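You operate a simulated robot arm through the tools that you are given. There is no shell and no other tool.

Carry out the task below with a simulated robot arm. There is one attempt and no reset: what you move stays moved.

## Task
Pack the red tool tray on the top of the reed bench. At the end: the green bottle stands where the grey shackle stood; the grey shackle stands on top of the red brick (carton); the clear sample cup that says "70" from the top of the reed bench is in the red tool tray; the orange medium nozzle is in the red tool tray; whatever was shut is shut again. Leave all else as you found it, and nothing knocked over.

The check looks at the end state, three seconds after you hand in, the way a careful person would. Anything else that was tipped, shoved, dropped, spilled or broken makes it a failure.

## Robot
A 7-joint arm with a two-finger parallel gripper, fixed in place. Base frame: the origin is at the foot of the arm, x ahead of it, y to its left, z up; the work surface is at about z = 0. Readings come in cm, rad, newtons and seconds.
With the tool pointing down near the work surface it reaches from about 24 to 62 cm from the base axis. Its first joint turns from -1.152 to 1.152 rad. Payload 2.6 kg.
Tool frame: the origin (TCP) lies between the finger pads and is the grasp point; the fingertips stand 3 cm ahead of it; z points along the fingers, y is the line along which they close. Largest opening 9.4 cm; finger width 2.8, thickness 1; the body of the gripper, 5 by 9.6 cm, starts 5.5 cm behind the TCP.
Orientation is told as [roll, pitch, yaw] about the base's x, y, z axes, in that order, counted from this pose: with the fingers straight down and closing along the base's y, the tool's x points along the base's -x, its y along +y and its z along -z.

## Interface
- The arm moves only by the tool move_arm. Its argument "targets" is text: rows parted by semicolons, each of 7 numbers parted by spaces: the turn, a rotation vector about the base's x, y, z in degrees, then the shift along the base's x, y, z in mm, then the gripper command, from -1 (shut) to 1 (fully open), values between in proportion. In form: ax ay az dx dy dz jaw; .... A call has 1 to 20 rows; each row is the pose to reach, as a shift and turn from the pose commanded when the call began. Each row takes 0.2 s and may step no farther than 5 cm and 0.15 rad from the row before; otherwise, or with a gripper value out of range, the whole call is refused. Where a pose cannot be reached the arm comes as near as it can. A force on the tool above 40 N (or 10 N above the force at the start of the call, whichever is more), or a blocked arm, ends the call early, and 0.2 s more pass. Each finger travels about 7.2 cm/s and halts on what it meets, pressing with about 42 N; the grip force reading is that of the motor and also rises with nothing between the fingers. The clock runs only during rows and for 0.2 s after the last one: add rows that repeat a pose to give the fingers time. The reply holds the time, the measured pose of the TCP, the force on the tool along the base axes, the opening and the grip force, in the units named above and with some noise, with the torque about the TCP (base axes, N m) and any sound that the robot's microphone picked up, and new pictures: "pictures" is both (left out), scene, wrist or none.
- Cameras (640 x 400 px; columns grow to the right, rows downward): "scene" is fixed at [4.18, 44.71, 54.76]; the picture's right is [-0.64, -0.77, 0.00], its down [-0.55, 0.46, -0.69] and it looks along [0.53, -0.44, -0.72] (base axes); focal length 214 px, centre (320, 200). "wrist" rides on the gripper at [7.6, 1.4, -10.2] in the tool frame; the picture's right is [-0.18, 0.98, 0.00], its down [-0.75, -0.14, -0.64] and it looks along [-0.63, -0.12, 0.77] (tool axes); focal length 243 px, centre (320, 200). There is no depth. A picture from a camera that has moved, and an enlarged one, comes with that camera's place and axes in the base frame and with its lens.
- enlarge(camera, box): a new picture of the part [left, top, right, bottom] of that camera's present view, enlarged. It takes no simulated time.
- hand_in(): hands the job in; it is judged then, once.

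Nothing tells you positions but the pictures and the camera data. Unless the task says otherwise, let go and move clear before handing in.

The tools are called after "Emit:" as name(argument=value, ...) on one line, values as JSON. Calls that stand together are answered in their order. move_arm: Moves the arm, as the interface text tells. Its arguments: {"type":"object","properties":{"targets":{"type":"string"},"pictures":{"type":"string","enum":["both","scene","wrist","none"]}},"required":["targets"]} The other tools are called the same way: enlarge (camera, box) takes an enlarged picture of a part of a camera's view; hand_in () hands the job in.

At the start:

```text
t: 0.0
ee_pos: [37.84, 4.73, 37.09]
orientation: [0.0, 0.003, 0.0]
contact_force: [-0.6, 0.4, 0.0]
torque: [0.01, 0.0, 0.03]
finger_gap: 9.41
finger_force: 0.1
```

scene: 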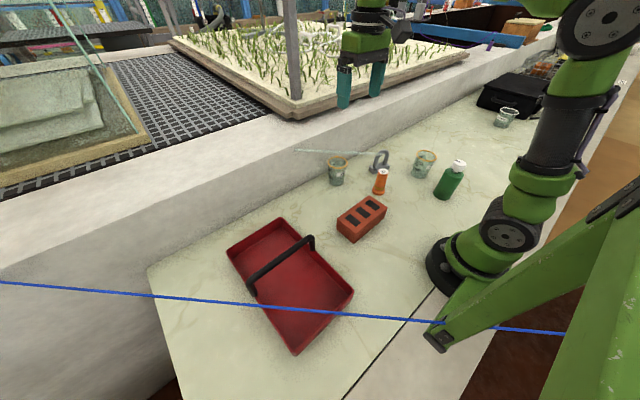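
wrist: 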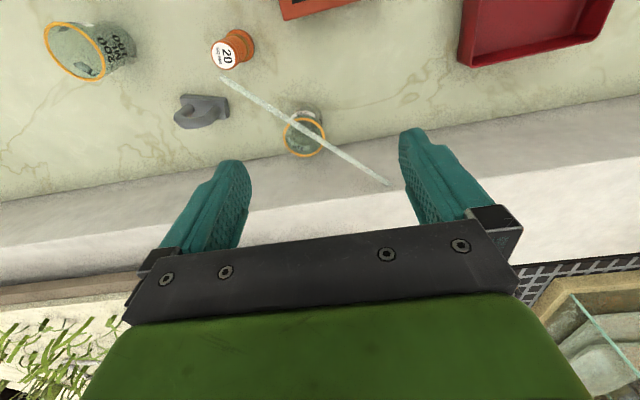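

I see a bench with a red tray with a handle, a red brick, an orange nozzle, a grey shackle, several cups, and a green bottle. First I'll look closer to identify each of them before moving.

Emit:
enlarge(camera="scene", box=[290, 130, 490, 255])

Emit:
enlarge(camera="scene", box=[440, 40, 600, 140])

Emit:
enlarge(camera="scene", box=[200, 200, 400, 360])

Emit:
enlarge(camera="wrist", box=[20, 0, 360, 212])

```text
3.20 times, centred on (390, 192) of scene
camera zoom: at [4.18, 44.71, 54.76], right [-0.64, -0.77, 0.0], down [-0.55, 0.46, -0.69], along [0.53, -0.44, -0.72], focal length 686 px, centre (96, 224)
```

zoom: 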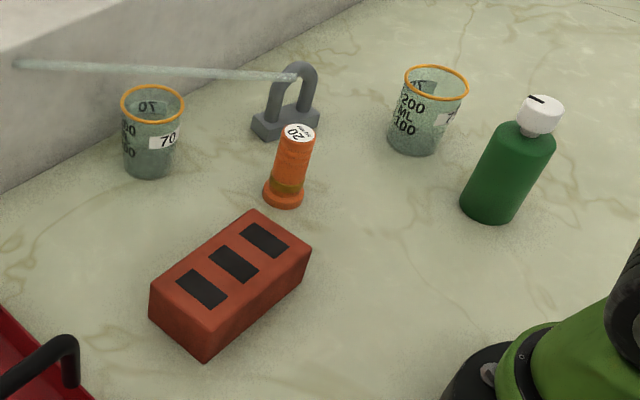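

```text
4.00 times, centred on (520, 90) of scene
camera zoom: at [4.18, 44.71, 54.76], right [-0.64, -0.77, 0.0], down [-0.55, 0.46, -0.69], along [0.53, -0.44, -0.72], focal length 858 px, centre (-480, 640)
```

zoom: 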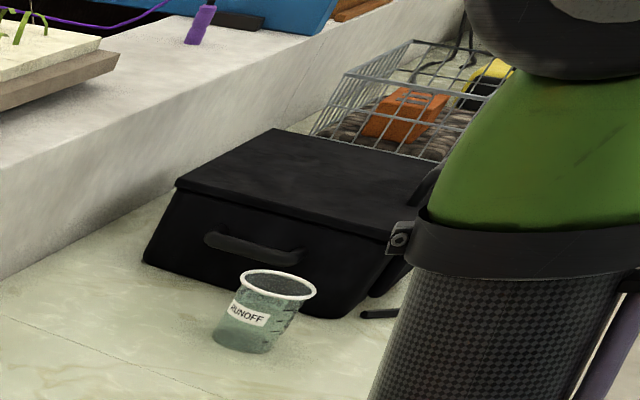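

```text
2.50 times, centred on (300, 280) of scene
camera zoom: at [4.18, 44.71, 54.76], right [-0.64, -0.77, 0.0], down [-0.55, 0.46, -0.69], along [0.53, -0.44, -0.72], focal length 536 px, centre (370, 0)
```

zoom: 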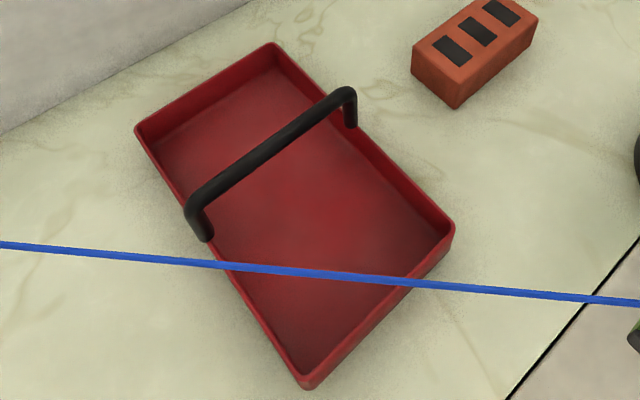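

```text
1.88 times, centred on (190, 106) of wrist
camera zoom: at [30.24, 6.18, 47.4], right [0.18, 0.98, 0.0], down [0.75, -0.14, 0.64], along [0.63, -0.12, -0.77], focal length 457 px, centre (565, 377)
```

zoom: 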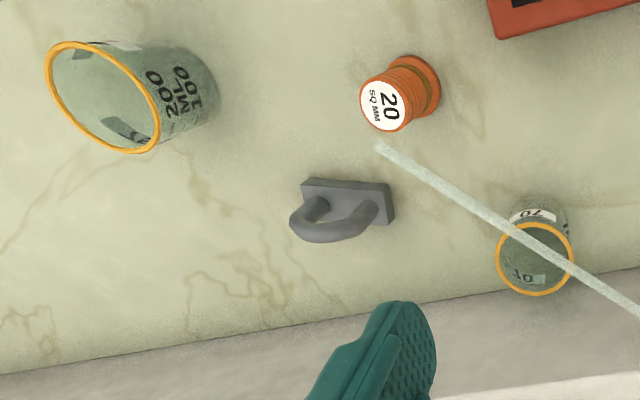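

There are two cups with orange rims, a thin glass-like rod overhead near the nozzle, and a shut black case at the far right. I'll enlarge labels and other places to settle which cup says 70, and whether other nozzles exist.

Emit:
enlarge(camera="scene", box=[405, 140, 475, 205])

Emit:
enlarge(camera="scene", box=[315, 140, 400, 200])

Emit:
enlarge(camera="scene", box=[380, 0, 640, 140])

Emit:
enlarge(camera="scene", box=[0, 0, 320, 200])

Emit:
enlarge(camera="wrist", box=[30, 10, 150, 90])

Emit:
enlarge(camera="wrist", box=[200, 20, 400, 200])

```text
6.15 times, centred on (440, 172) of scene
camera zoom: at [4.18, 44.71, 54.76], right [-0.64, -0.77, 0.0], down [-0.55, 0.46, -0.69], along [0.53, -0.44, -0.72], focal length 1320 px, centre (-418, 369)
```

zoom: 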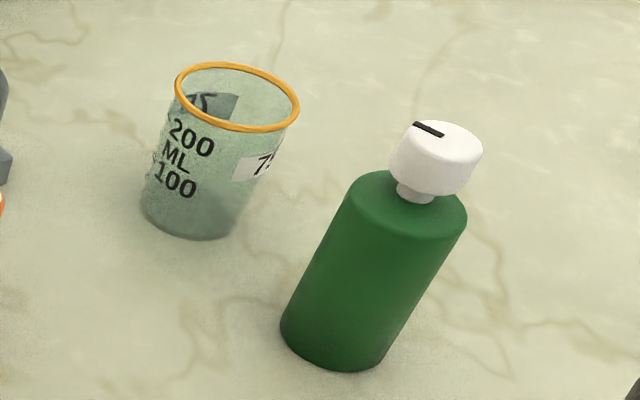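

```text
6.67 times, centred on (358, 170) of scene
camera zoom: at [4.18, 44.71, 54.76], right [-0.64, -0.77, 0.0], down [-0.55, 0.46, -0.69], along [0.53, -0.44, -0.72], focal length 1430 px, centre (70, 400)
```

zoom: 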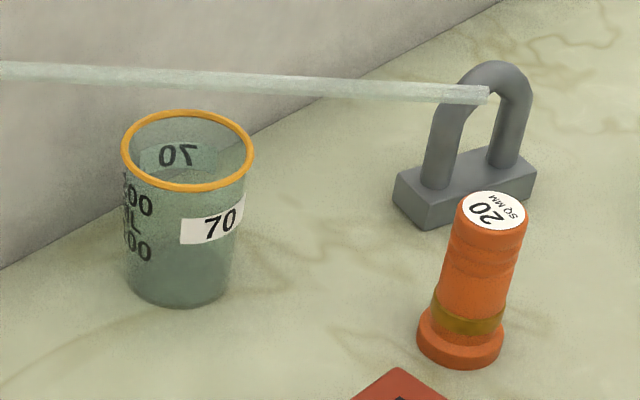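

```text
2.46 times, centred on (510, 70) of scene
camera zoom: at [4.18, 44.71, 54.76], right [-0.64, -0.77, 0.0], down [-0.55, 0.46, -0.69], along [0.53, -0.44, -0.72], focal length 528 px, centre (-148, 520)
```

zoom: 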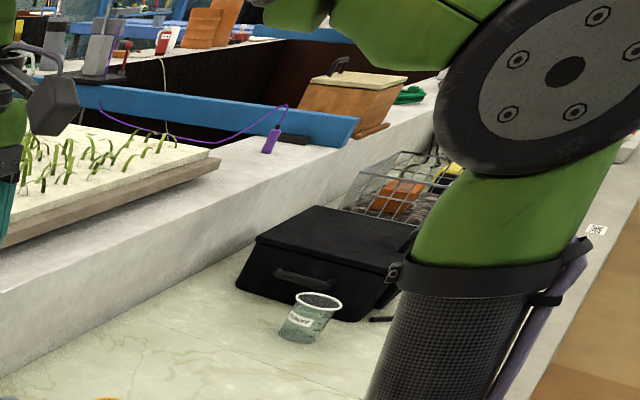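

```text
2.00 times, centred on (160, 100) of scene
camera zoom: at [4.18, 44.71, 54.76], right [-0.64, -0.77, 0.0], down [-0.55, 0.46, -0.69], along [0.53, -0.44, -0.72], focal length 429 px, centre (640, 400)
```

zoom: 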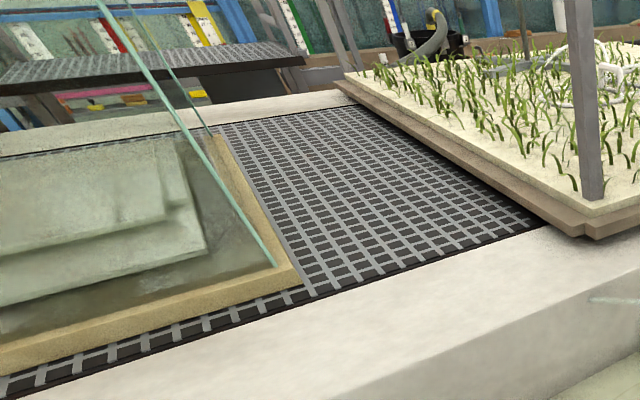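

```text
5.00 times, centred on (90, 50) of wrist
camera zoom: at [30.24, 6.18, 47.4], right [0.18, 0.98, 0.0], down [0.75, -0.14, 0.64], along [0.63, -0.12, -0.77], focal length 1213 px, centre (1470, 950)
```

zoom: 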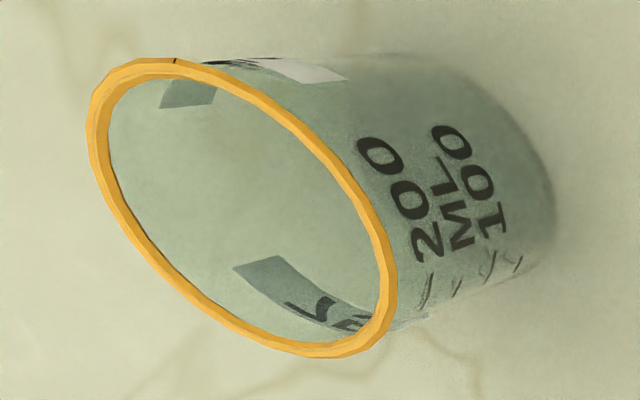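

```text
2.22 times, centred on (300, 110) of wrist
camera zoom: at [30.24, 6.18, 47.4], right [0.18, 0.98, 0.0], down [0.75, -0.14, 0.64], along [0.63, -0.12, -0.77], focal length 539 px, centre (364, 400)
```

zoom: 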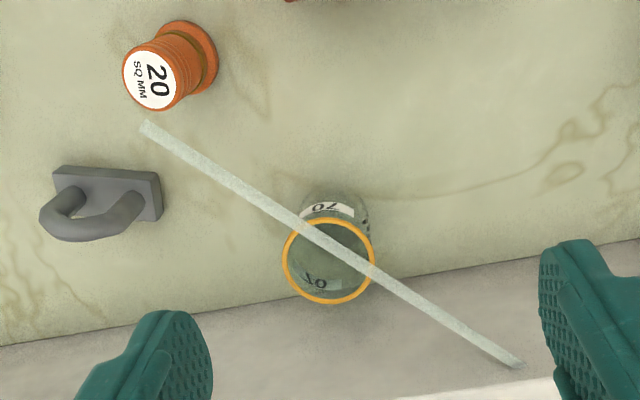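

The 70 cup is the left one at about (47.6, 0.5). The nozzle is at about (34, -8), the shackle at about (42, -19), the bottle at about (18, -25), the brick at about (28, 8) and the tray is centred near (28, 36). A thin rod overhangs at z≈16 from the ledge to above the nozzle. Next I turn the wrist camera towards the tray to find what the blue line is.

Emit:
move_arm(targets="0 0 8.2 -7 3 4 1; 0 0 16.4 -14 6 8 1; 0 0 24.6 -21 9 12 1; 0 0 32.8 -28 12 16 1; 0 0 41 -35 15 20 1; 0 0 49.2 -42 18 24 1; 0 0 57.4 -49 21 28 1; 0 0 65.6 -56 24 32 1; 0 0 73.8 -63 27 36 1; 0 0 82 -70 30 40 1; 0 0 90 -77 33 44 1")

```text
t: 2.4
ee_pos: [30.25, 8.15, 41.42]
orientation: [0.0, 0.0, 1.574]
contact_force: [0.7, -0.8, 0.6]
torque: [-0.01, -0.03, 0.01]
finger_gap: 9.4
finger_force: 0.1
camera wrist: at [28.75, 0.59, 51.73], right [-0.98, 0.18, 0.0], down [0.14, 0.75, 0.64], along [0.12, 0.63, -0.77], focal length 243 px, centre (320, 200)
```

scene: 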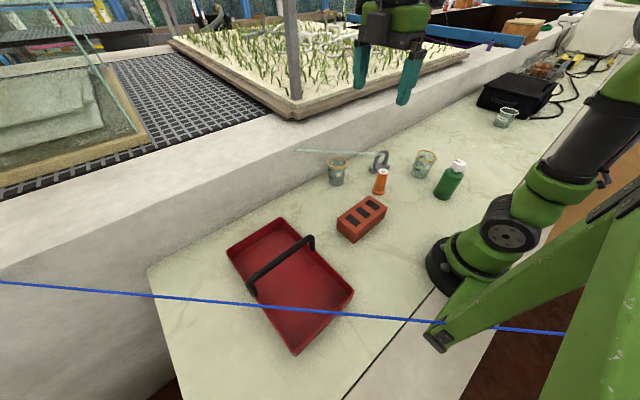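
wrist: 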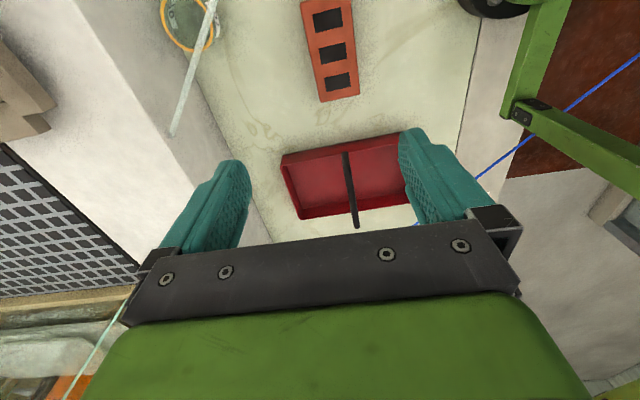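

The blue line is a taut cord at about z = 16 that passes only over the near-left corner of the tray, so I'll keep to the far half of the tray. I'll enlarge this view to measure the tray, its handle and the brick.

Emit:
enlarge(camera="wrist", box=[240, 100, 480, 250])

Emit:
enlarge(camera="wrist", box=[150, 0, 390, 150])

Emit:
enlarge(camera="scene", box=[320, 0, 480, 110])

```text
2.67 times, centred on (360, 175) of wrist
camera zoom: at [28.75, 0.59, 51.73], right [-0.98, 0.18, 0.0], down [0.14, 0.75, 0.64], along [0.12, 0.63, -0.77], focal length 647 px, centre (213, 267)
```

zoom: 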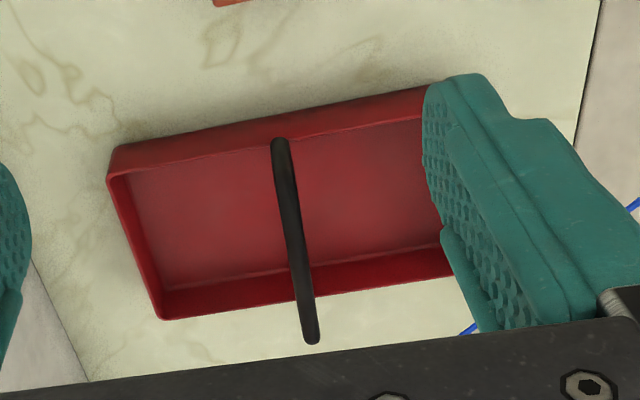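

```text
2.67 times, centred on (270, 75) of wrist
camera zoom: at [28.75, 0.59, 51.73], right [-0.98, 0.18, 0.0], down [0.14, 0.75, 0.64], along [0.12, 0.63, -0.77], focal length 647 px, centre (453, 533)
```

zoom: 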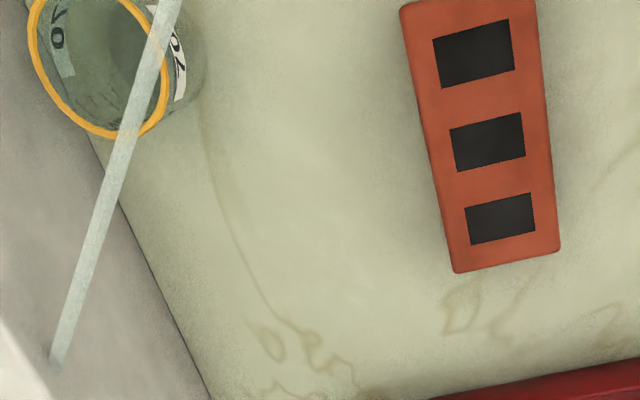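

```text
3.64 times, centred on (400, 55) of scene
camera zoom: at [4.18, 44.71, 54.76], right [-0.64, -0.77, 0.0], down [-0.55, 0.46, -0.69], along [0.53, -0.44, -0.72], focal length 780 px, centre (29, 727)
```

zoom: 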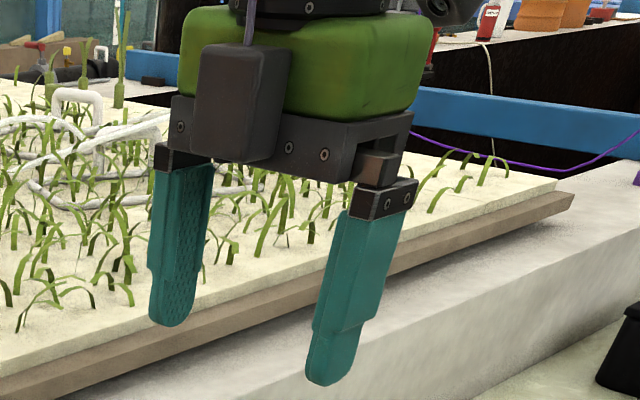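

The brick is centred at about (27.9, 7.9), its long side along y. The tray spans x 13–43 and y 27–45, with its handle at x≈28 and z≈10.7. The shackle's base is about 8×3 cm, centred at (42.1, -18.3), with its long axis turned about 15° from y. I go above the shackle first, well clear of the rod, with the jaws ready to close across its thin side.

Emit:
move_arm(targets="0 0 -2.2 17 -37.7 -5 1; 0 0 -4.4 34 -75.4 -10 1; 0 0 -6.6 51 -113.1 -15 1; 0 0 -8.8 68 -150.8 -20 1; 0 0 -11 85 -188.5 -25 1; 0 0 -13.2 102 -226.2 -30 1; 0 0 -15.4 119 -264 -35 1; 0 0 -15.4 119 -264 -75 1; 0 0 -15.4 119 -264 -115 1; 0 0 -15.4 119 -264 -155 1; 0 0 -15.4 119 -264 -185 1; 0 0 -15.4 119 -264 -185 1")

```text
t: 5.0
ee_pos: [42.05, -18.3, 23.22]
orientation: [-0.002, 0.0, 1.3]
contact_force: [-0.2, 0.2, -0.6]
torque: [0.0, -0.01, -0.02]
finger_gap: 9.38
finger_force: 0.0
camera wrist: at [38.53, -25.3, 33.56], right [-0.9, 0.44, 0.0], down [0.34, 0.69, 0.64], along [0.28, 0.58, -0.77], focal length 243 px, centre (320, 200)
```

scene: 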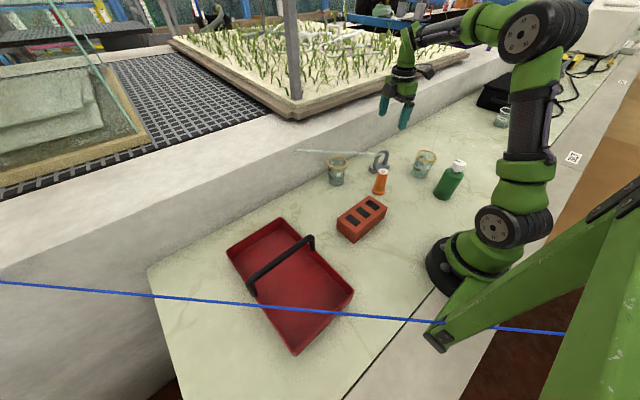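
wrist: 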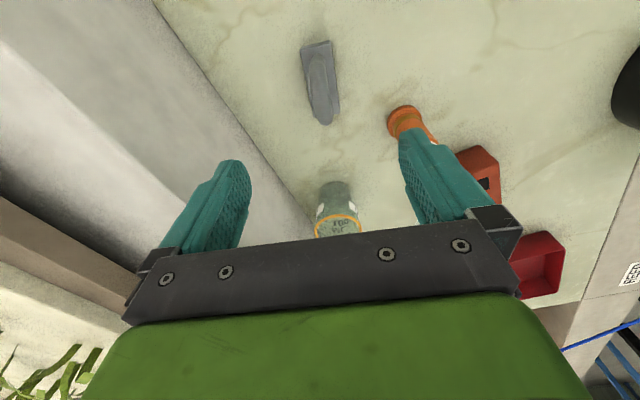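

Emit:
enlarge(camera="wrist", box=[240, 20, 460, 160])

Emit:
enlarge(camera="scene", box=[290, 20, 490, 205])

```text
2.86 times, centred on (350, 90) of wrist
camera zoom: at [38.53, -25.3, 33.56], right [-0.9, 0.44, 0.0], down [0.34, 0.69, 0.64], along [0.28, 0.58, -0.77], focal length 693 px, centre (234, 514)
```

zoom: 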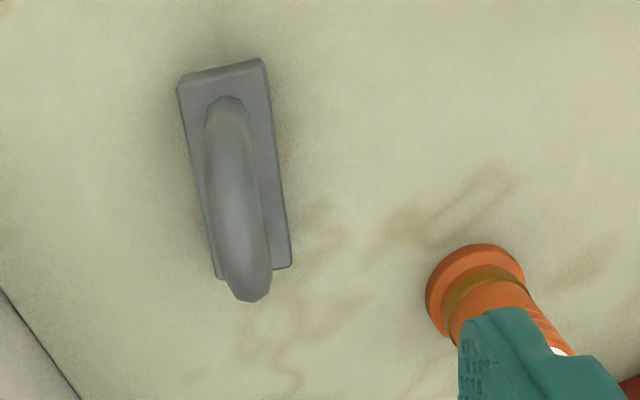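

```text
2.16 times, centred on (390, 112) of scene
camera zoom: at [4.18, 44.71, 54.76], right [-0.64, -0.77, 0.0], down [-0.55, 0.46, -0.69], along [0.53, -0.44, -0.72], focal length 464 px, centre (169, 389)
```

zoom: 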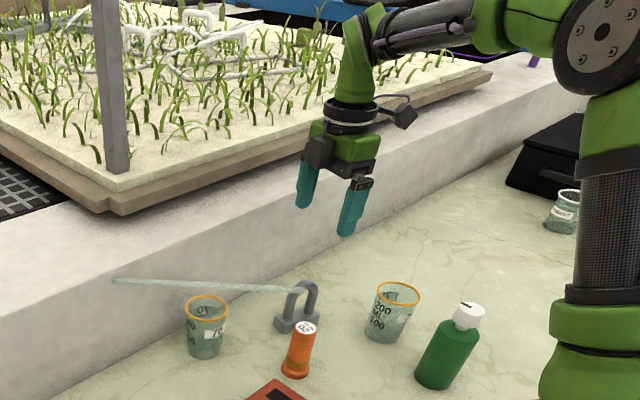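

The jaws are centred over the shackle and lined up across its thin side. I lower around its arch, then check before closing.

Emit:
move_arm(targets="0 0 -0.5 0 1 -35 1; 0 0 -0.5 0 1 -70 1; 0 0 -0.5 0 1 -105 1; 0 0 -0.5 0 1 -135 1; 0 0 -0.5 0 1 -155 1; 0 0 -0.5 0 1 -167 1; 0 0 -0.5 0 1 -167 1")

```text
t: 6.6
ee_pos: [41.96, -18.13, 6.32]
orientation: [0.0, -0.001, 1.292]
contact_force: [0.1, -0.7, -0.4]
torque: [0.01, -0.02, 0.04]
finger_gap: 9.36
finger_force: 0.0
camera wrist: at [38.57, -25.09, 16.65], right [-0.89, 0.45, 0.0], down [0.34, 0.69, 0.64], along [0.29, 0.57, -0.77], focal length 243 px, centre (320, 200)
```

scene: 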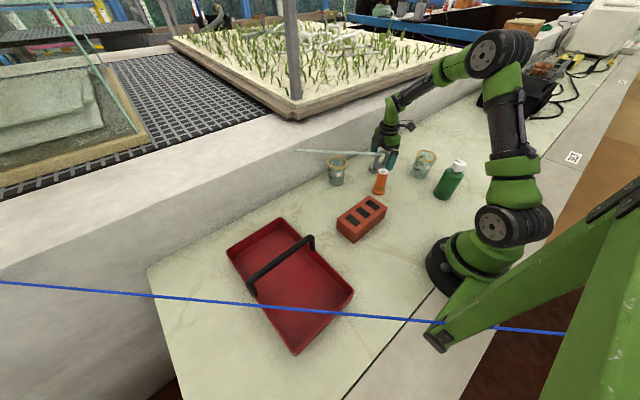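
wrist: 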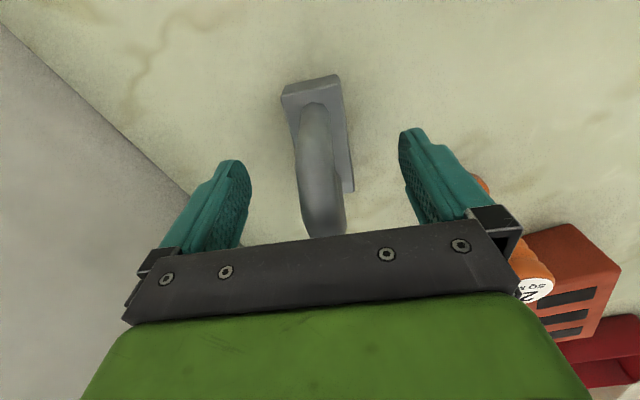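

Emit:
move_arm(targets="0 0 0 0 0 0 -0.4; 0 0 0 0 0 0 -0.8; 0 0 0 0 0 0 -1; 0 0 0 0 0 0 -1; 0 0 0 0 0 0 -1; 0 0 0 0 0 0 -1", pictures="wrist")

```text
t: 8.0
ee_pos: [42.09, -18.29, 6.39]
orientation: [0.001, 0.0, 1.293]
contact_force: [-0.2, -0.3, -0.2]
torque: [-0.07, -0.04, 0.0]
finger_gap: 2.18
finger_force: 42.0
camera wrist: at [38.58, -25.09, 16.67], right [-0.89, 0.45, 0.0], down [0.34, 0.69, 0.64], along [0.29, 0.57, -0.77], focal length 243 px, centre (320, 200)
```

wrist: 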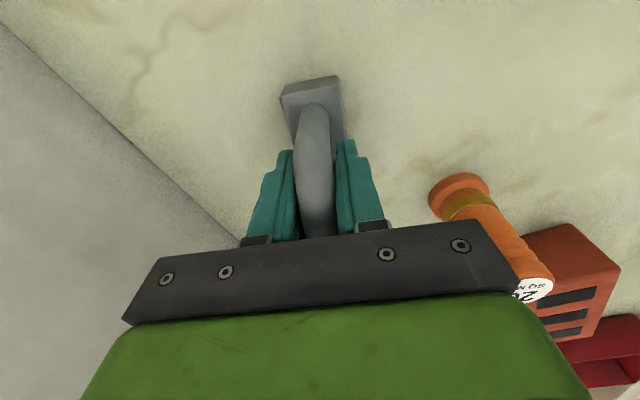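

I have the shackle (gap 2.18 cm, firm grip). I lift it straight up and carry it high over everything to above the brick, turning it in line with the brick.

Emit:
move_arm(targets="0 0 0 0 0 20 -1; 0 0 0 0 0 60 -1; 0 0 0 0 0 105 -1; 0 0 0 0 0 150 -1; 0 0 0 0 0 195 -1; 0 0 0 0 0 237 -1; 0 0 2 -20.2 37.4 237 -1; 0 0 4 -40.4 74.7 237 -1; 0 0 6 -60.6 112.1 237 -1; 0 0 8 -80.9 149.4 237 -1; 0 0 10 -101.1 186.8 237 -1; 0 0 12 -121.3 224.1 237 -1; 0 0 13.7 -141.5 261.5 237 -1; 0 0 13.7 -141.5 261.5 237 -1")

```text
t: 11.0
ee_pos: [27.64, 7.84, 29.75]
orientation: [0.0, 0.0, 1.531]
contact_force: [-0.2, -0.5, -2.6]
torque: [-0.03, 0.0, 0.03]
finger_gap: 2.2
finger_force: 42.5
camera wrist: at [25.92, 0.4, 40.01], right [-0.97, 0.22, 0.0], down [0.17, 0.75, 0.64], along [0.14, 0.63, -0.77], focal length 243 px, centre (320, 200)
```

scene: 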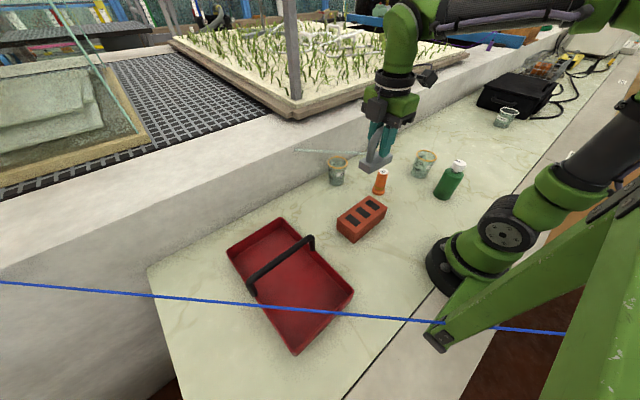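
wrist: 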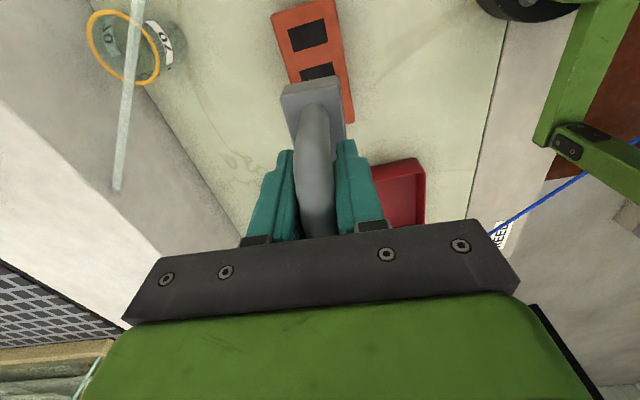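

The shackle hangs upright above the brick. I enlarge the brick to pin down its height and centre before lowering.

Emit:
enlarge(camera="scene", box=[325, 185, 405, 255])

Emit:
enlarge(camera="wrist", box=[220, 0, 420, 130])

Emit:
enlarge(camera="scene", box=[340, 90, 440, 200])

```text
5.71 times, centred on (365, 220) of scene
camera zoom: at [4.18, 44.71, 54.76], right [-0.64, -0.77, 0.0], down [-0.55, 0.46, -0.69], along [0.53, -0.44, -0.72], focal length 1226 px, centre (63, 86)
```

zoom: 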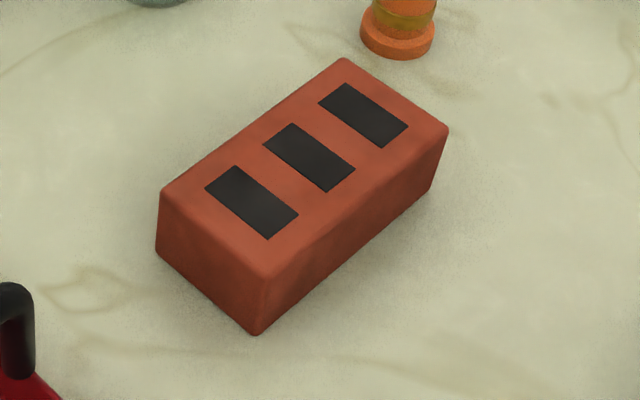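

```text
3.08 times, centred on (320, 65) of wrist
camera zoom: at [25.92, 0.4, 40.01], right [-0.97, 0.22, 0.0], down [0.17, 0.75, 0.64], along [0.14, 0.63, -0.77], focal length 746 px, centre (320, 615)
```

zoom: 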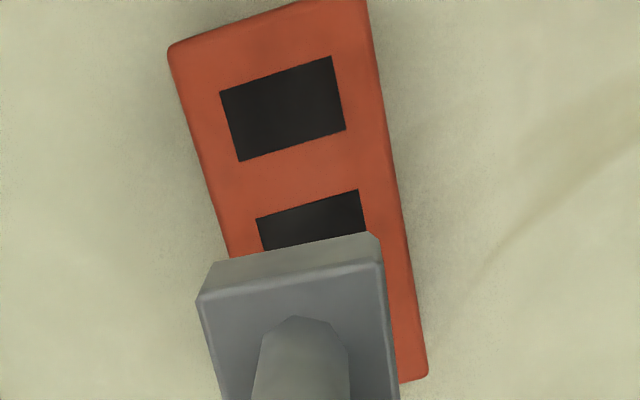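

```text
3.64 times, centred on (390, 145) of scene
camera zoom: at [4.18, 44.71, 54.76], right [-0.64, -0.77, 0.0], down [-0.55, 0.46, -0.69], along [0.53, -0.44, -0.72], focal length 780 px, centre (66, 400)
```

zoom: 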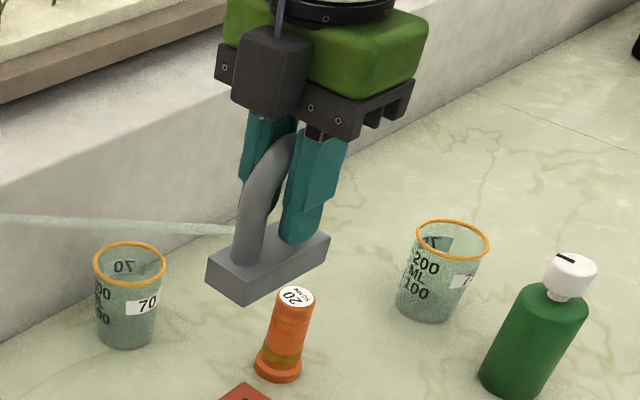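

The brick measures about 5.2 cm high, centred at (28.0, 7.8). I lower the shackle most of the way, then finish in small steps.

Emit:
move_arm(targets="0 0 0 3 0 -45 -1; 0 0 0 3 0 -90 -1; 0 0 0 3 0 -130 -1; 0 0 0 3 0 -155 -1; 0 0 0 3 0 -170 -1; 0 0 0 3 0 -170 -1")

```text
t: 12.4
ee_pos: [28.12, 7.67, 12.86]
orientation: [-0.001, -0.001, 1.532]
contact_force: [-0.4, -0.6, -3.6]
torque: [0.0, -0.03, 0.0]
finger_gap: 2.18
finger_force: 42.2
camera wrist: at [26.37, 0.17, 23.14], right [-0.97, 0.22, 0.0], down [0.17, 0.75, 0.64], along [0.14, 0.63, -0.77], focal length 243 px, centre (320, 200)
```

scene: 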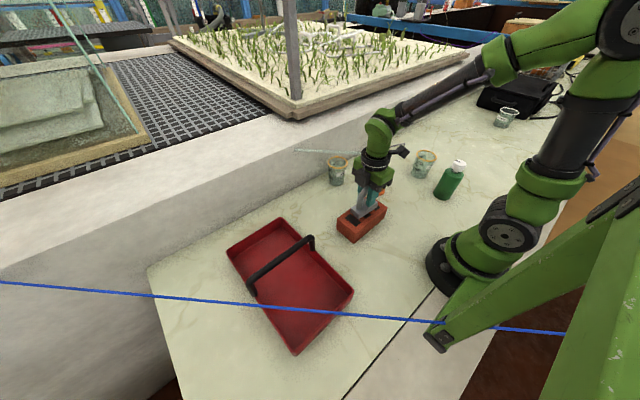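
wrist: 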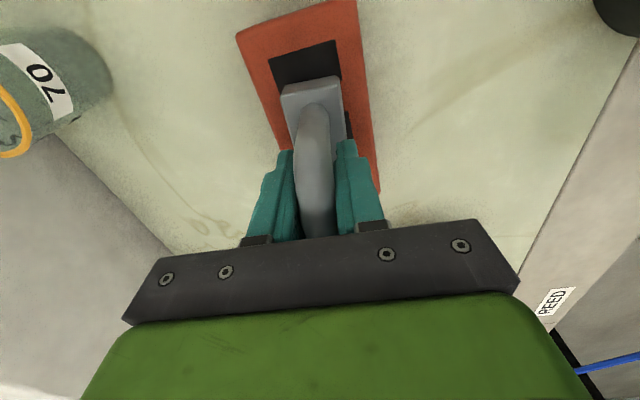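

Emit:
enlarge(camera="scene", box=[325, 160, 405, 250])

Emit:
enlarge(camera="wrist", box=[220, 0, 420, 130])

```text
4.44 times, centred on (365, 205) of scene
camera zoom: at [4.18, 44.71, 54.76], right [-0.64, -0.77, 0.0], down [-0.55, 0.46, -0.69], along [0.53, -0.44, -0.72], focal length 953 px, centre (120, 178)
```

zoom: 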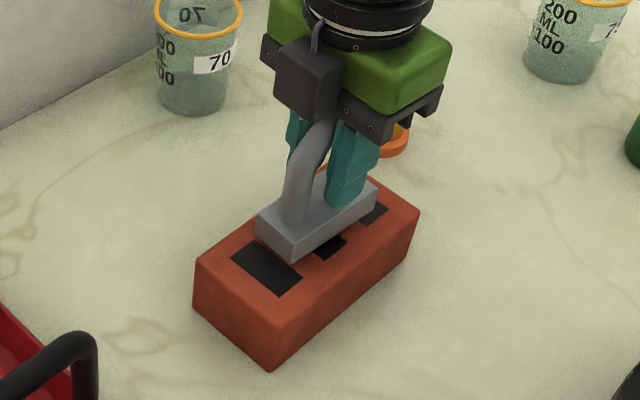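

```text
3.08 times, centred on (320, 65) of wrist
camera zoom: at [26.37, 0.17, 23.14], right [-0.97, 0.22, 0.0], down [0.17, 0.75, 0.64], along [0.14, 0.63, -0.77], focal length 746 px, centre (320, 615)
```

zoom: 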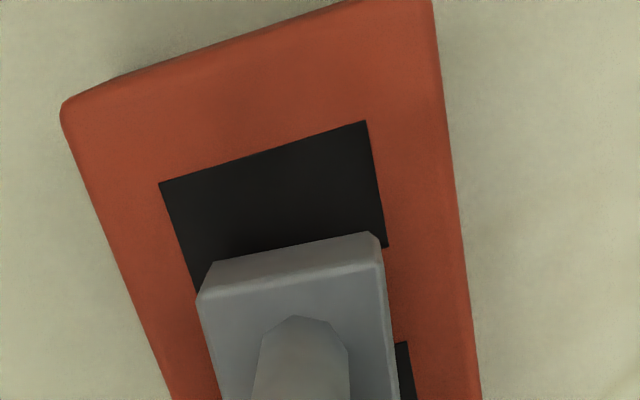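

Emit:
move_arm(targets="0 0 0 0 0 -4 -1; 0 0 0 0 0 -8 -1; 0 0 0 0 0 -10 -1; 0 0 0 0 0 -10 -1", pictures="scene")

```text
t: 13.4
ee_pos: [28.18, 7.59, 11.99]
orientation: [0.0, 0.0, 1.531]
contact_force: [-0.3, 0.2, -2.8]
torque: [-0.04, -0.03, -0.02]
finger_gap: 2.21
finger_force: 42.0
```

scene: 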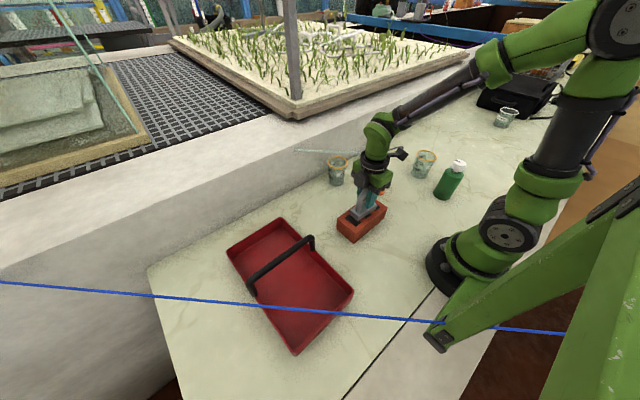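

Emit:
move_arm(targets="0 0 0 0 0 -2 -1; 0 0 0 0 0 -4 -1; 0 0 0 0 0 -4 -1", pictures="none")

Emit:
enlarge(camera="scene", box=[325, 160, 405, 250])

```text
t: 14.2
ee_pos: [28.18, 7.79, 11.65]
orientation: [-0.002, 0.001, 1.532]
contact_force: [-5.6, -6.0, 28.0]
torque: [0.22, -0.13, -0.01]
finger_gap: 2.19
finger_force: 41.8
```

```text
4.44 times, centred on (365, 205) of scene
camera zoom: at [4.17, 44.7, 54.76], right [-0.64, -0.77, 0.0], down [-0.55, 0.46, -0.69], along [0.53, -0.44, -0.72], focal length 953 px, centre (120, 178)
```

zoom: 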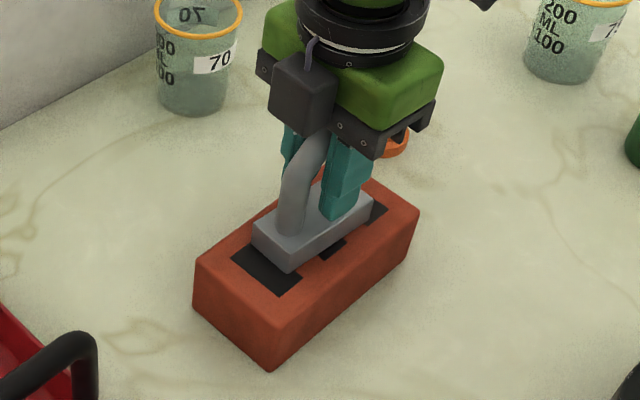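

The shackle is touching the brick and pressing at 28 N, so I ease off by about a millimetre before letting go.

Emit:
move_arm(targets="0 0 0 0 0 1 -1; 0 0 0 0 0 1 -1", pictures="none")

```text
t: 14.8
ee_pos: [28.17, 7.79, 11.75]
orientation: [0.001, -0.001, 1.533]
contact_force: [-1.0, -4.4, 5.8]
torque: [0.12, -0.13, -0.05]
finger_gap: 2.18
finger_force: 42.1
```

Emit:
move_arm(targets="0 0 0 0 0 1 -0.4; 0 0 0 0 0 1 -0.1; 0 0 0 0 0 1 0.2; 0 0 0 0 0 1 0.3; 0 0 0 0 0 1 0.3")

```text
t: 16.0
ee_pos: [28.25, 7.89, 11.76]
orientation: [0.0, -0.001, 1.531]
contact_force: [-0.2, 0.1, 0.4]
torque: [-0.01, 0.01, -0.03]
finger_gap: 6.1
finger_force: 0.0
camera wrist: at [26.43, 0.32, 22.14], right [-0.97, 0.22, 0.0], down [0.17, 0.75, 0.64], along [0.14, 0.63, -0.77], focal length 243 px, centre (320, 200)
```

scene: 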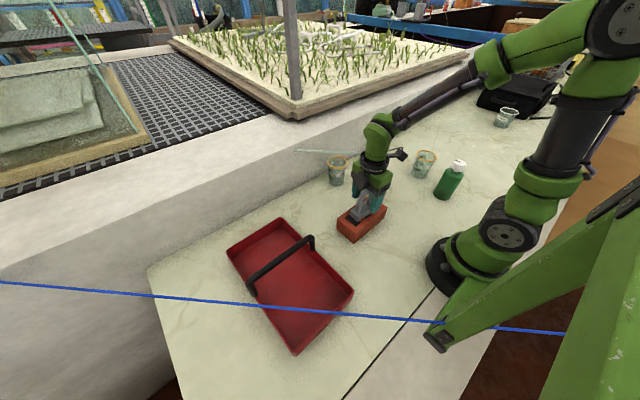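
wrist: 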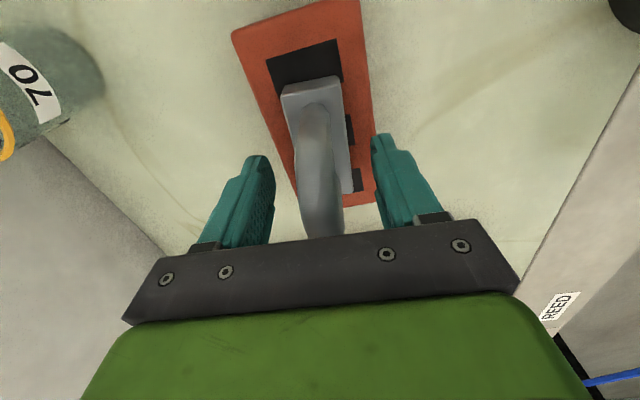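

The shackle stands on the brick and the fingers are free of it. I rise straight up.

Emit:
move_arm(targets="0 0 0 0 0 30 0.3; 0 0 0 0 0 75 0.3; 0 0 0 0 0 120 0.3; 0 0 0 0 0 165 0.3; 0 0 0 0 0 205 0.5; 0 0 0 0 0 205 1; 0 0 0 0 0 205 1")

Emit:
enlarge(camera="scene", box=[325, 140, 435, 250])

```text
t: 17.6
ee_pos: [28.36, 7.97, 32.27]
orientation: [-0.001, 0.0, 1.534]
contact_force: [0.2, 0.5, -0.6]
torque: [0.01, 0.0, -0.05]
finger_gap: 9.39
finger_force: 0.1
camera wrist: at [26.47, 0.53, 42.5], right [-0.97, 0.22, 0.0], down [0.17, 0.75, 0.64], along [0.14, 0.63, -0.77], focal length 243 px, centre (320, 200)
```

scene: 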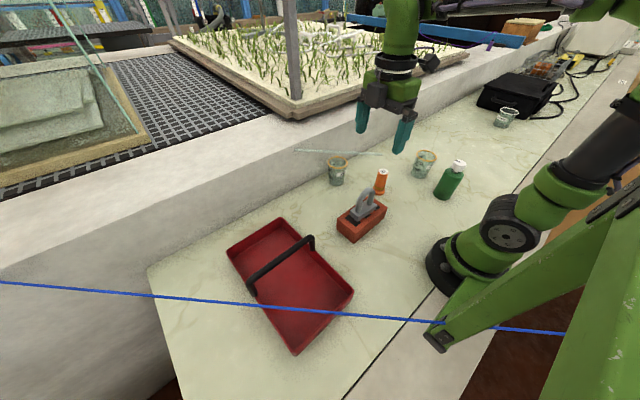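
wrist: 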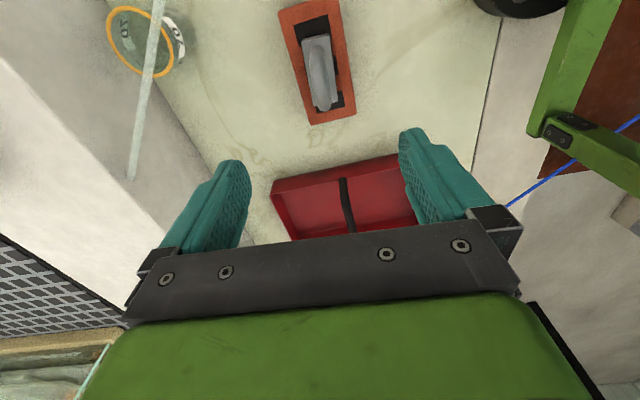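

```text
3.64 times, centred on (380, 195) of scene
camera zoom: at [4.18, 44.71, 54.76], right [-0.64, -0.77, 0.0], down [-0.55, 0.46, -0.69], along [0.53, -0.44, -0.72], focal length 780 px, centre (102, 218)
```

zoom: 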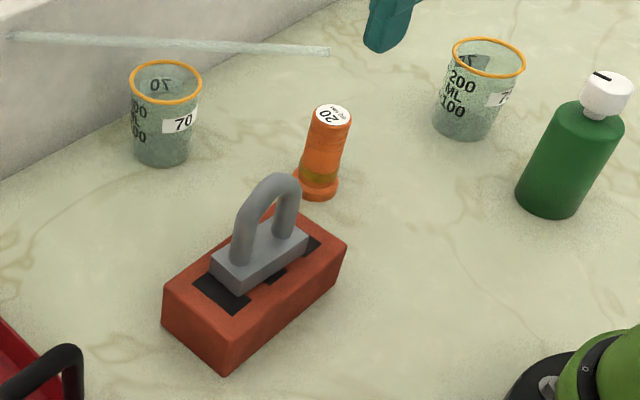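

The shackle stands well on the brick. Rod tip fixed at (35.1, -6.4, 16.4). Next is the 70 cup at (47.7, 0.35). I'll tip the gripper 30° so its body leans towards -y, away from the rod, and first go to a point high on that slanted approach line.

Emit:
move_arm(targets="4.3 0 0 28 -29 -2 0.83; 8.6 0 0 56 -59 -5 0.83; 12.9 0 0 83 -88 -10 0.83; 17.2 0 0 111 -118 -15 0.83; 21.5 0 0 138 -147 -20 0.83; 25.8 0 0 166 -177 -27 0.83; 30 0 0 193 -206 -34 0.83; 30 0 0 193 -206 -34 0.83")

```text
t: 19.4
ee_pos: [47.6, -13.06, 29.01]
orientation: [0.023, -0.525, 1.526]
contact_force: [-0.3, 0.5, 0.3]
torque: [-0.02, 0.0, 0.04]
finger_gap: 8.61
finger_force: 0.0
camera wrist: at [45.85, -24.61, 33.99], right [-0.97, 0.19, 0.11], down [0.17, 0.32, 0.93], along [0.14, 0.93, -0.35], focal length 243 px, centre (320, 200)
```

scene: 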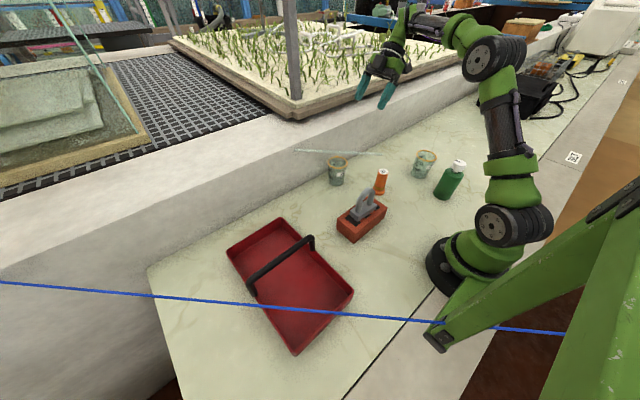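
wrist: 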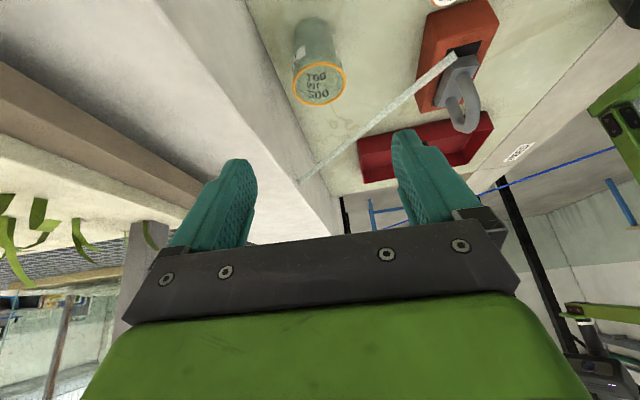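

Emit:
enlarge(camera="wrist", box=[260, 0, 420, 120])

Emit:
enlarge(camera="scene", box=[280, 40, 440, 200])

```text
3.33 times, centred on (340, 60) of wrist
camera zoom: at [45.85, -24.61, 33.99], right [-0.97, 0.19, 0.11], down [0.17, 0.32, 0.93], along [0.14, 0.93, -0.35], focal length 809 px, centre (253, 667)
```

zoom: 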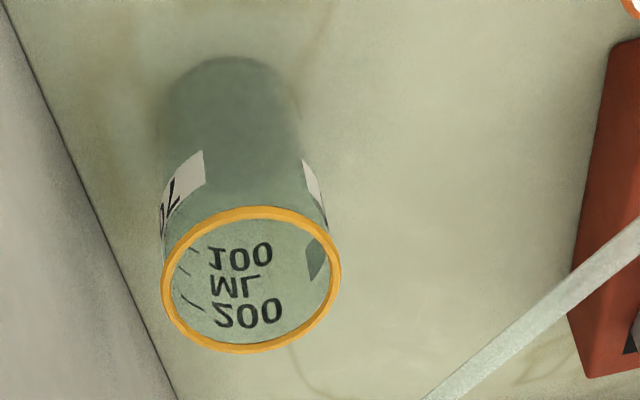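

```text
2.50 times, centred on (360, 120) of scene
camera zoom: at [4.18, 44.7, 54.76], right [-0.64, -0.77, 0.0], down [-0.55, 0.46, -0.69], along [0.53, -0.44, -0.72], focal length 536 px, centre (220, 400)
```

zoom: 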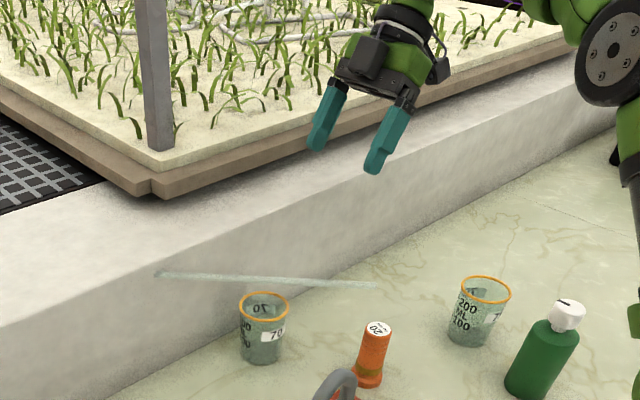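

The cup axis refines to (47.8, 0.25) with a height of about 8.8. I slide down the slanted line towards it and stop short to check alignment.

Emit:
move_arm(targets="0 0 0 0.6 20 -35 0.83; 0 0 0 1.2 40 -70 0.83; 0 0 0 1.9 60 -105 0.83; 0 0 0 2.5 75 -131 0.83; 0 0 0 2.5 87 -153 0.83; 0 0 0 2.5 87 -153 0.83")

Emit:
enlarge(camera="wrist", box=[180, 0, 480, 230])

Emit:
enlarge(camera="scene", box=[290, 60, 450, 200])

```text
t: 20.8
ee_pos: [47.78, -4.04, 13.71]
orientation: [0.024, -0.524, 1.525]
contact_force: [0.2, 0.0, -0.6]
torque: [-0.01, 0.03, 0.02]
finger_gap: 8.63
finger_force: 0.1
camera wrist: at [46.01, -15.75, 18.92], right [-0.98, 0.19, 0.11], down [0.17, 0.33, 0.93], along [0.14, 0.93, -0.35], focal length 243 px, centre (320, 200)
```

scene: 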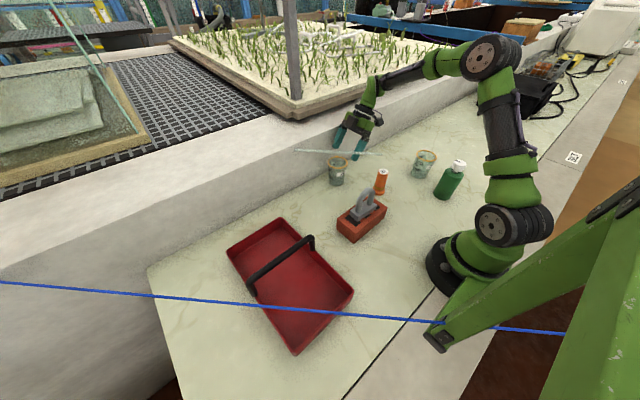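
wrist: 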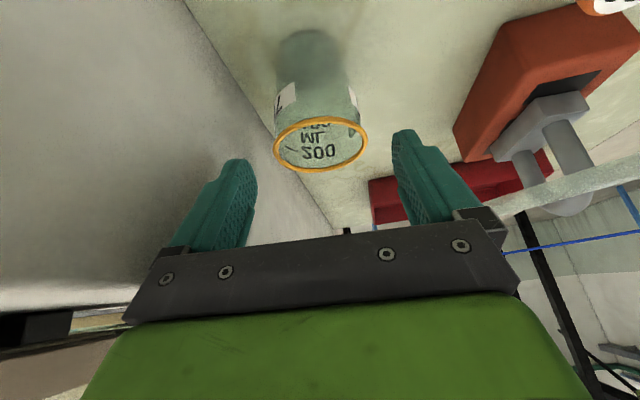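

```text
1.74 times, centred on (330, 115) of wrist
camera zoom: at [46.01, -15.75, 18.92], right [-0.98, 0.19, 0.11], down [0.17, 0.33, 0.93], along [0.14, 0.93, -0.35], focal length 422 px, centre (303, 348)
```

zoom: 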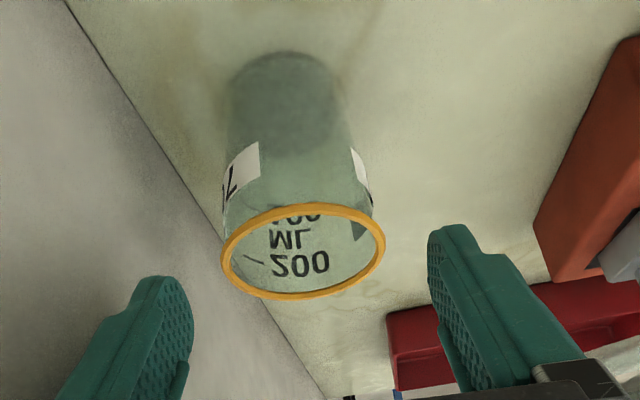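

```text
2.86 times, centred on (370, 130) of scene
camera zoom: at [4.18, 44.71, 54.76], right [-0.64, -0.77, 0.0], down [-0.55, 0.46, -0.69], along [0.53, -0.44, -0.72], focal length 613 px, centre (177, 400)
```

zoom: 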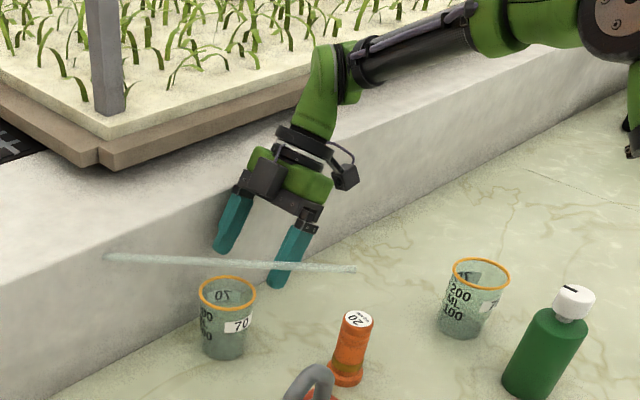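

The cup sits centred between the fingers and the rod is well clear. I slide the rest of the way around the cup.

Emit:
move_arm(targets="0 0 0 1 13 -24 0.83; 0 0 0 1 27 -49 0.83; 0 0 0 1 38 -69 0.83; 0 0 0 1 43 -79 0.83; 0 0 0 1 43 -79 0.83")

Emit:
enlarge(camera="scene", box=[290, 80, 430, 205])

```text
t: 22.0
ee_pos: [47.78, 0.36, 5.72]
orientation: [0.02, -0.524, 1.526]
contact_force: [0.2, 1.5, -0.4]
torque: [0.03, -0.04, 0.04]
finger_gap: 8.6
finger_force: 0.0
camera wrist: at [45.97, -11.34, 10.92], right [-0.97, 0.19, 0.11], down [0.17, 0.33, 0.93], along [0.14, 0.93, -0.35], focal length 243 px, centre (320, 200)
```

scene: 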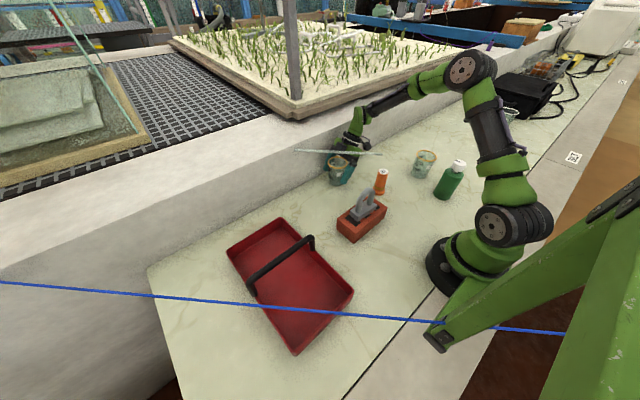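
wrist: 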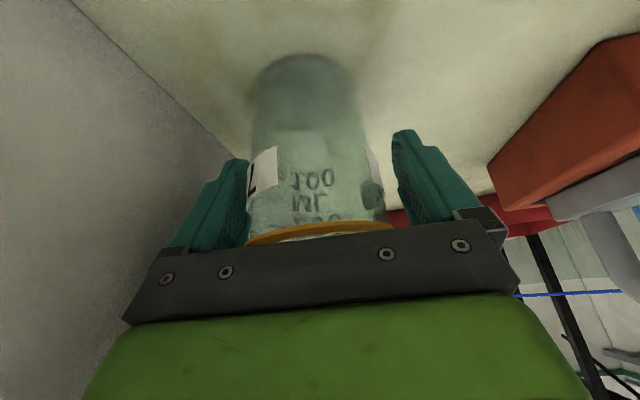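

```text
3.20 times, centred on (360, 142) of scene
camera zoom: at [4.18, 44.71, 54.76], right [-0.64, -0.77, 0.0], down [-0.55, 0.46, -0.69], along [0.53, -0.44, -0.72], focal length 686 px, centre (192, 384)
```

zoom: 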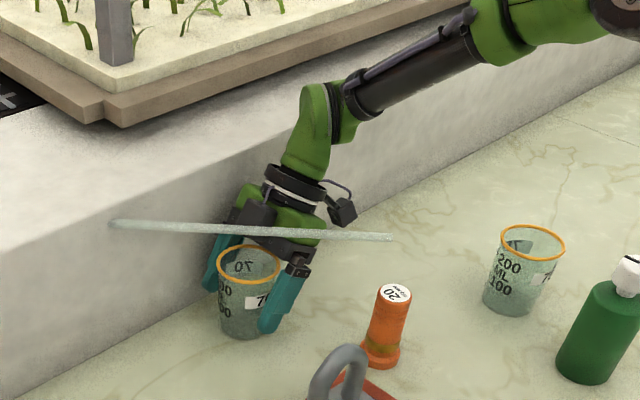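

The fingers now straddle the cup without touching the rod. I close gently and watch the grip reading.

Emit:
move_arm(targets="0 0 0 0 0 0 0.6; 0 0 0 0 0 0 0.45; 0 0 0 0 0 0 0.35; 0 0 0 0 0 0 0.3; 0 0 0 0 0 0 0.3", pictures="wrist")

```text
t: 23.2
ee_pos: [47.77, 0.24, 5.8]
orientation: [0.024, -0.523, 1.525]
contact_force: [0.5, 0.2, 0.2]
torque: [0.02, -0.07, -0.02]
finger_gap: 6.62
finger_force: 41.7
camera wrist: at [45.97, -11.37, 10.95], right [-0.97, 0.19, 0.11], down [0.17, 0.33, 0.93], along [0.14, 0.93, -0.35], focal length 243 px, centre (320, 200)
```

wrist: 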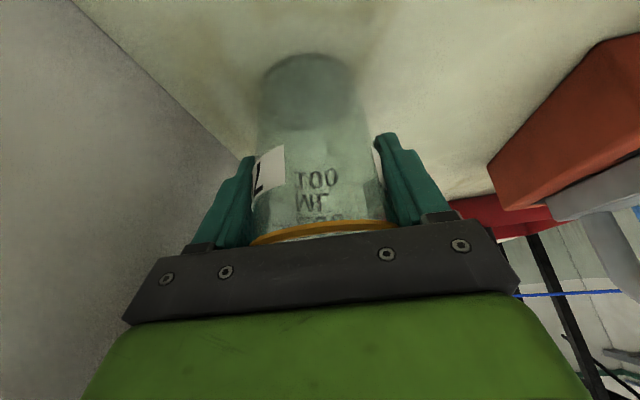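

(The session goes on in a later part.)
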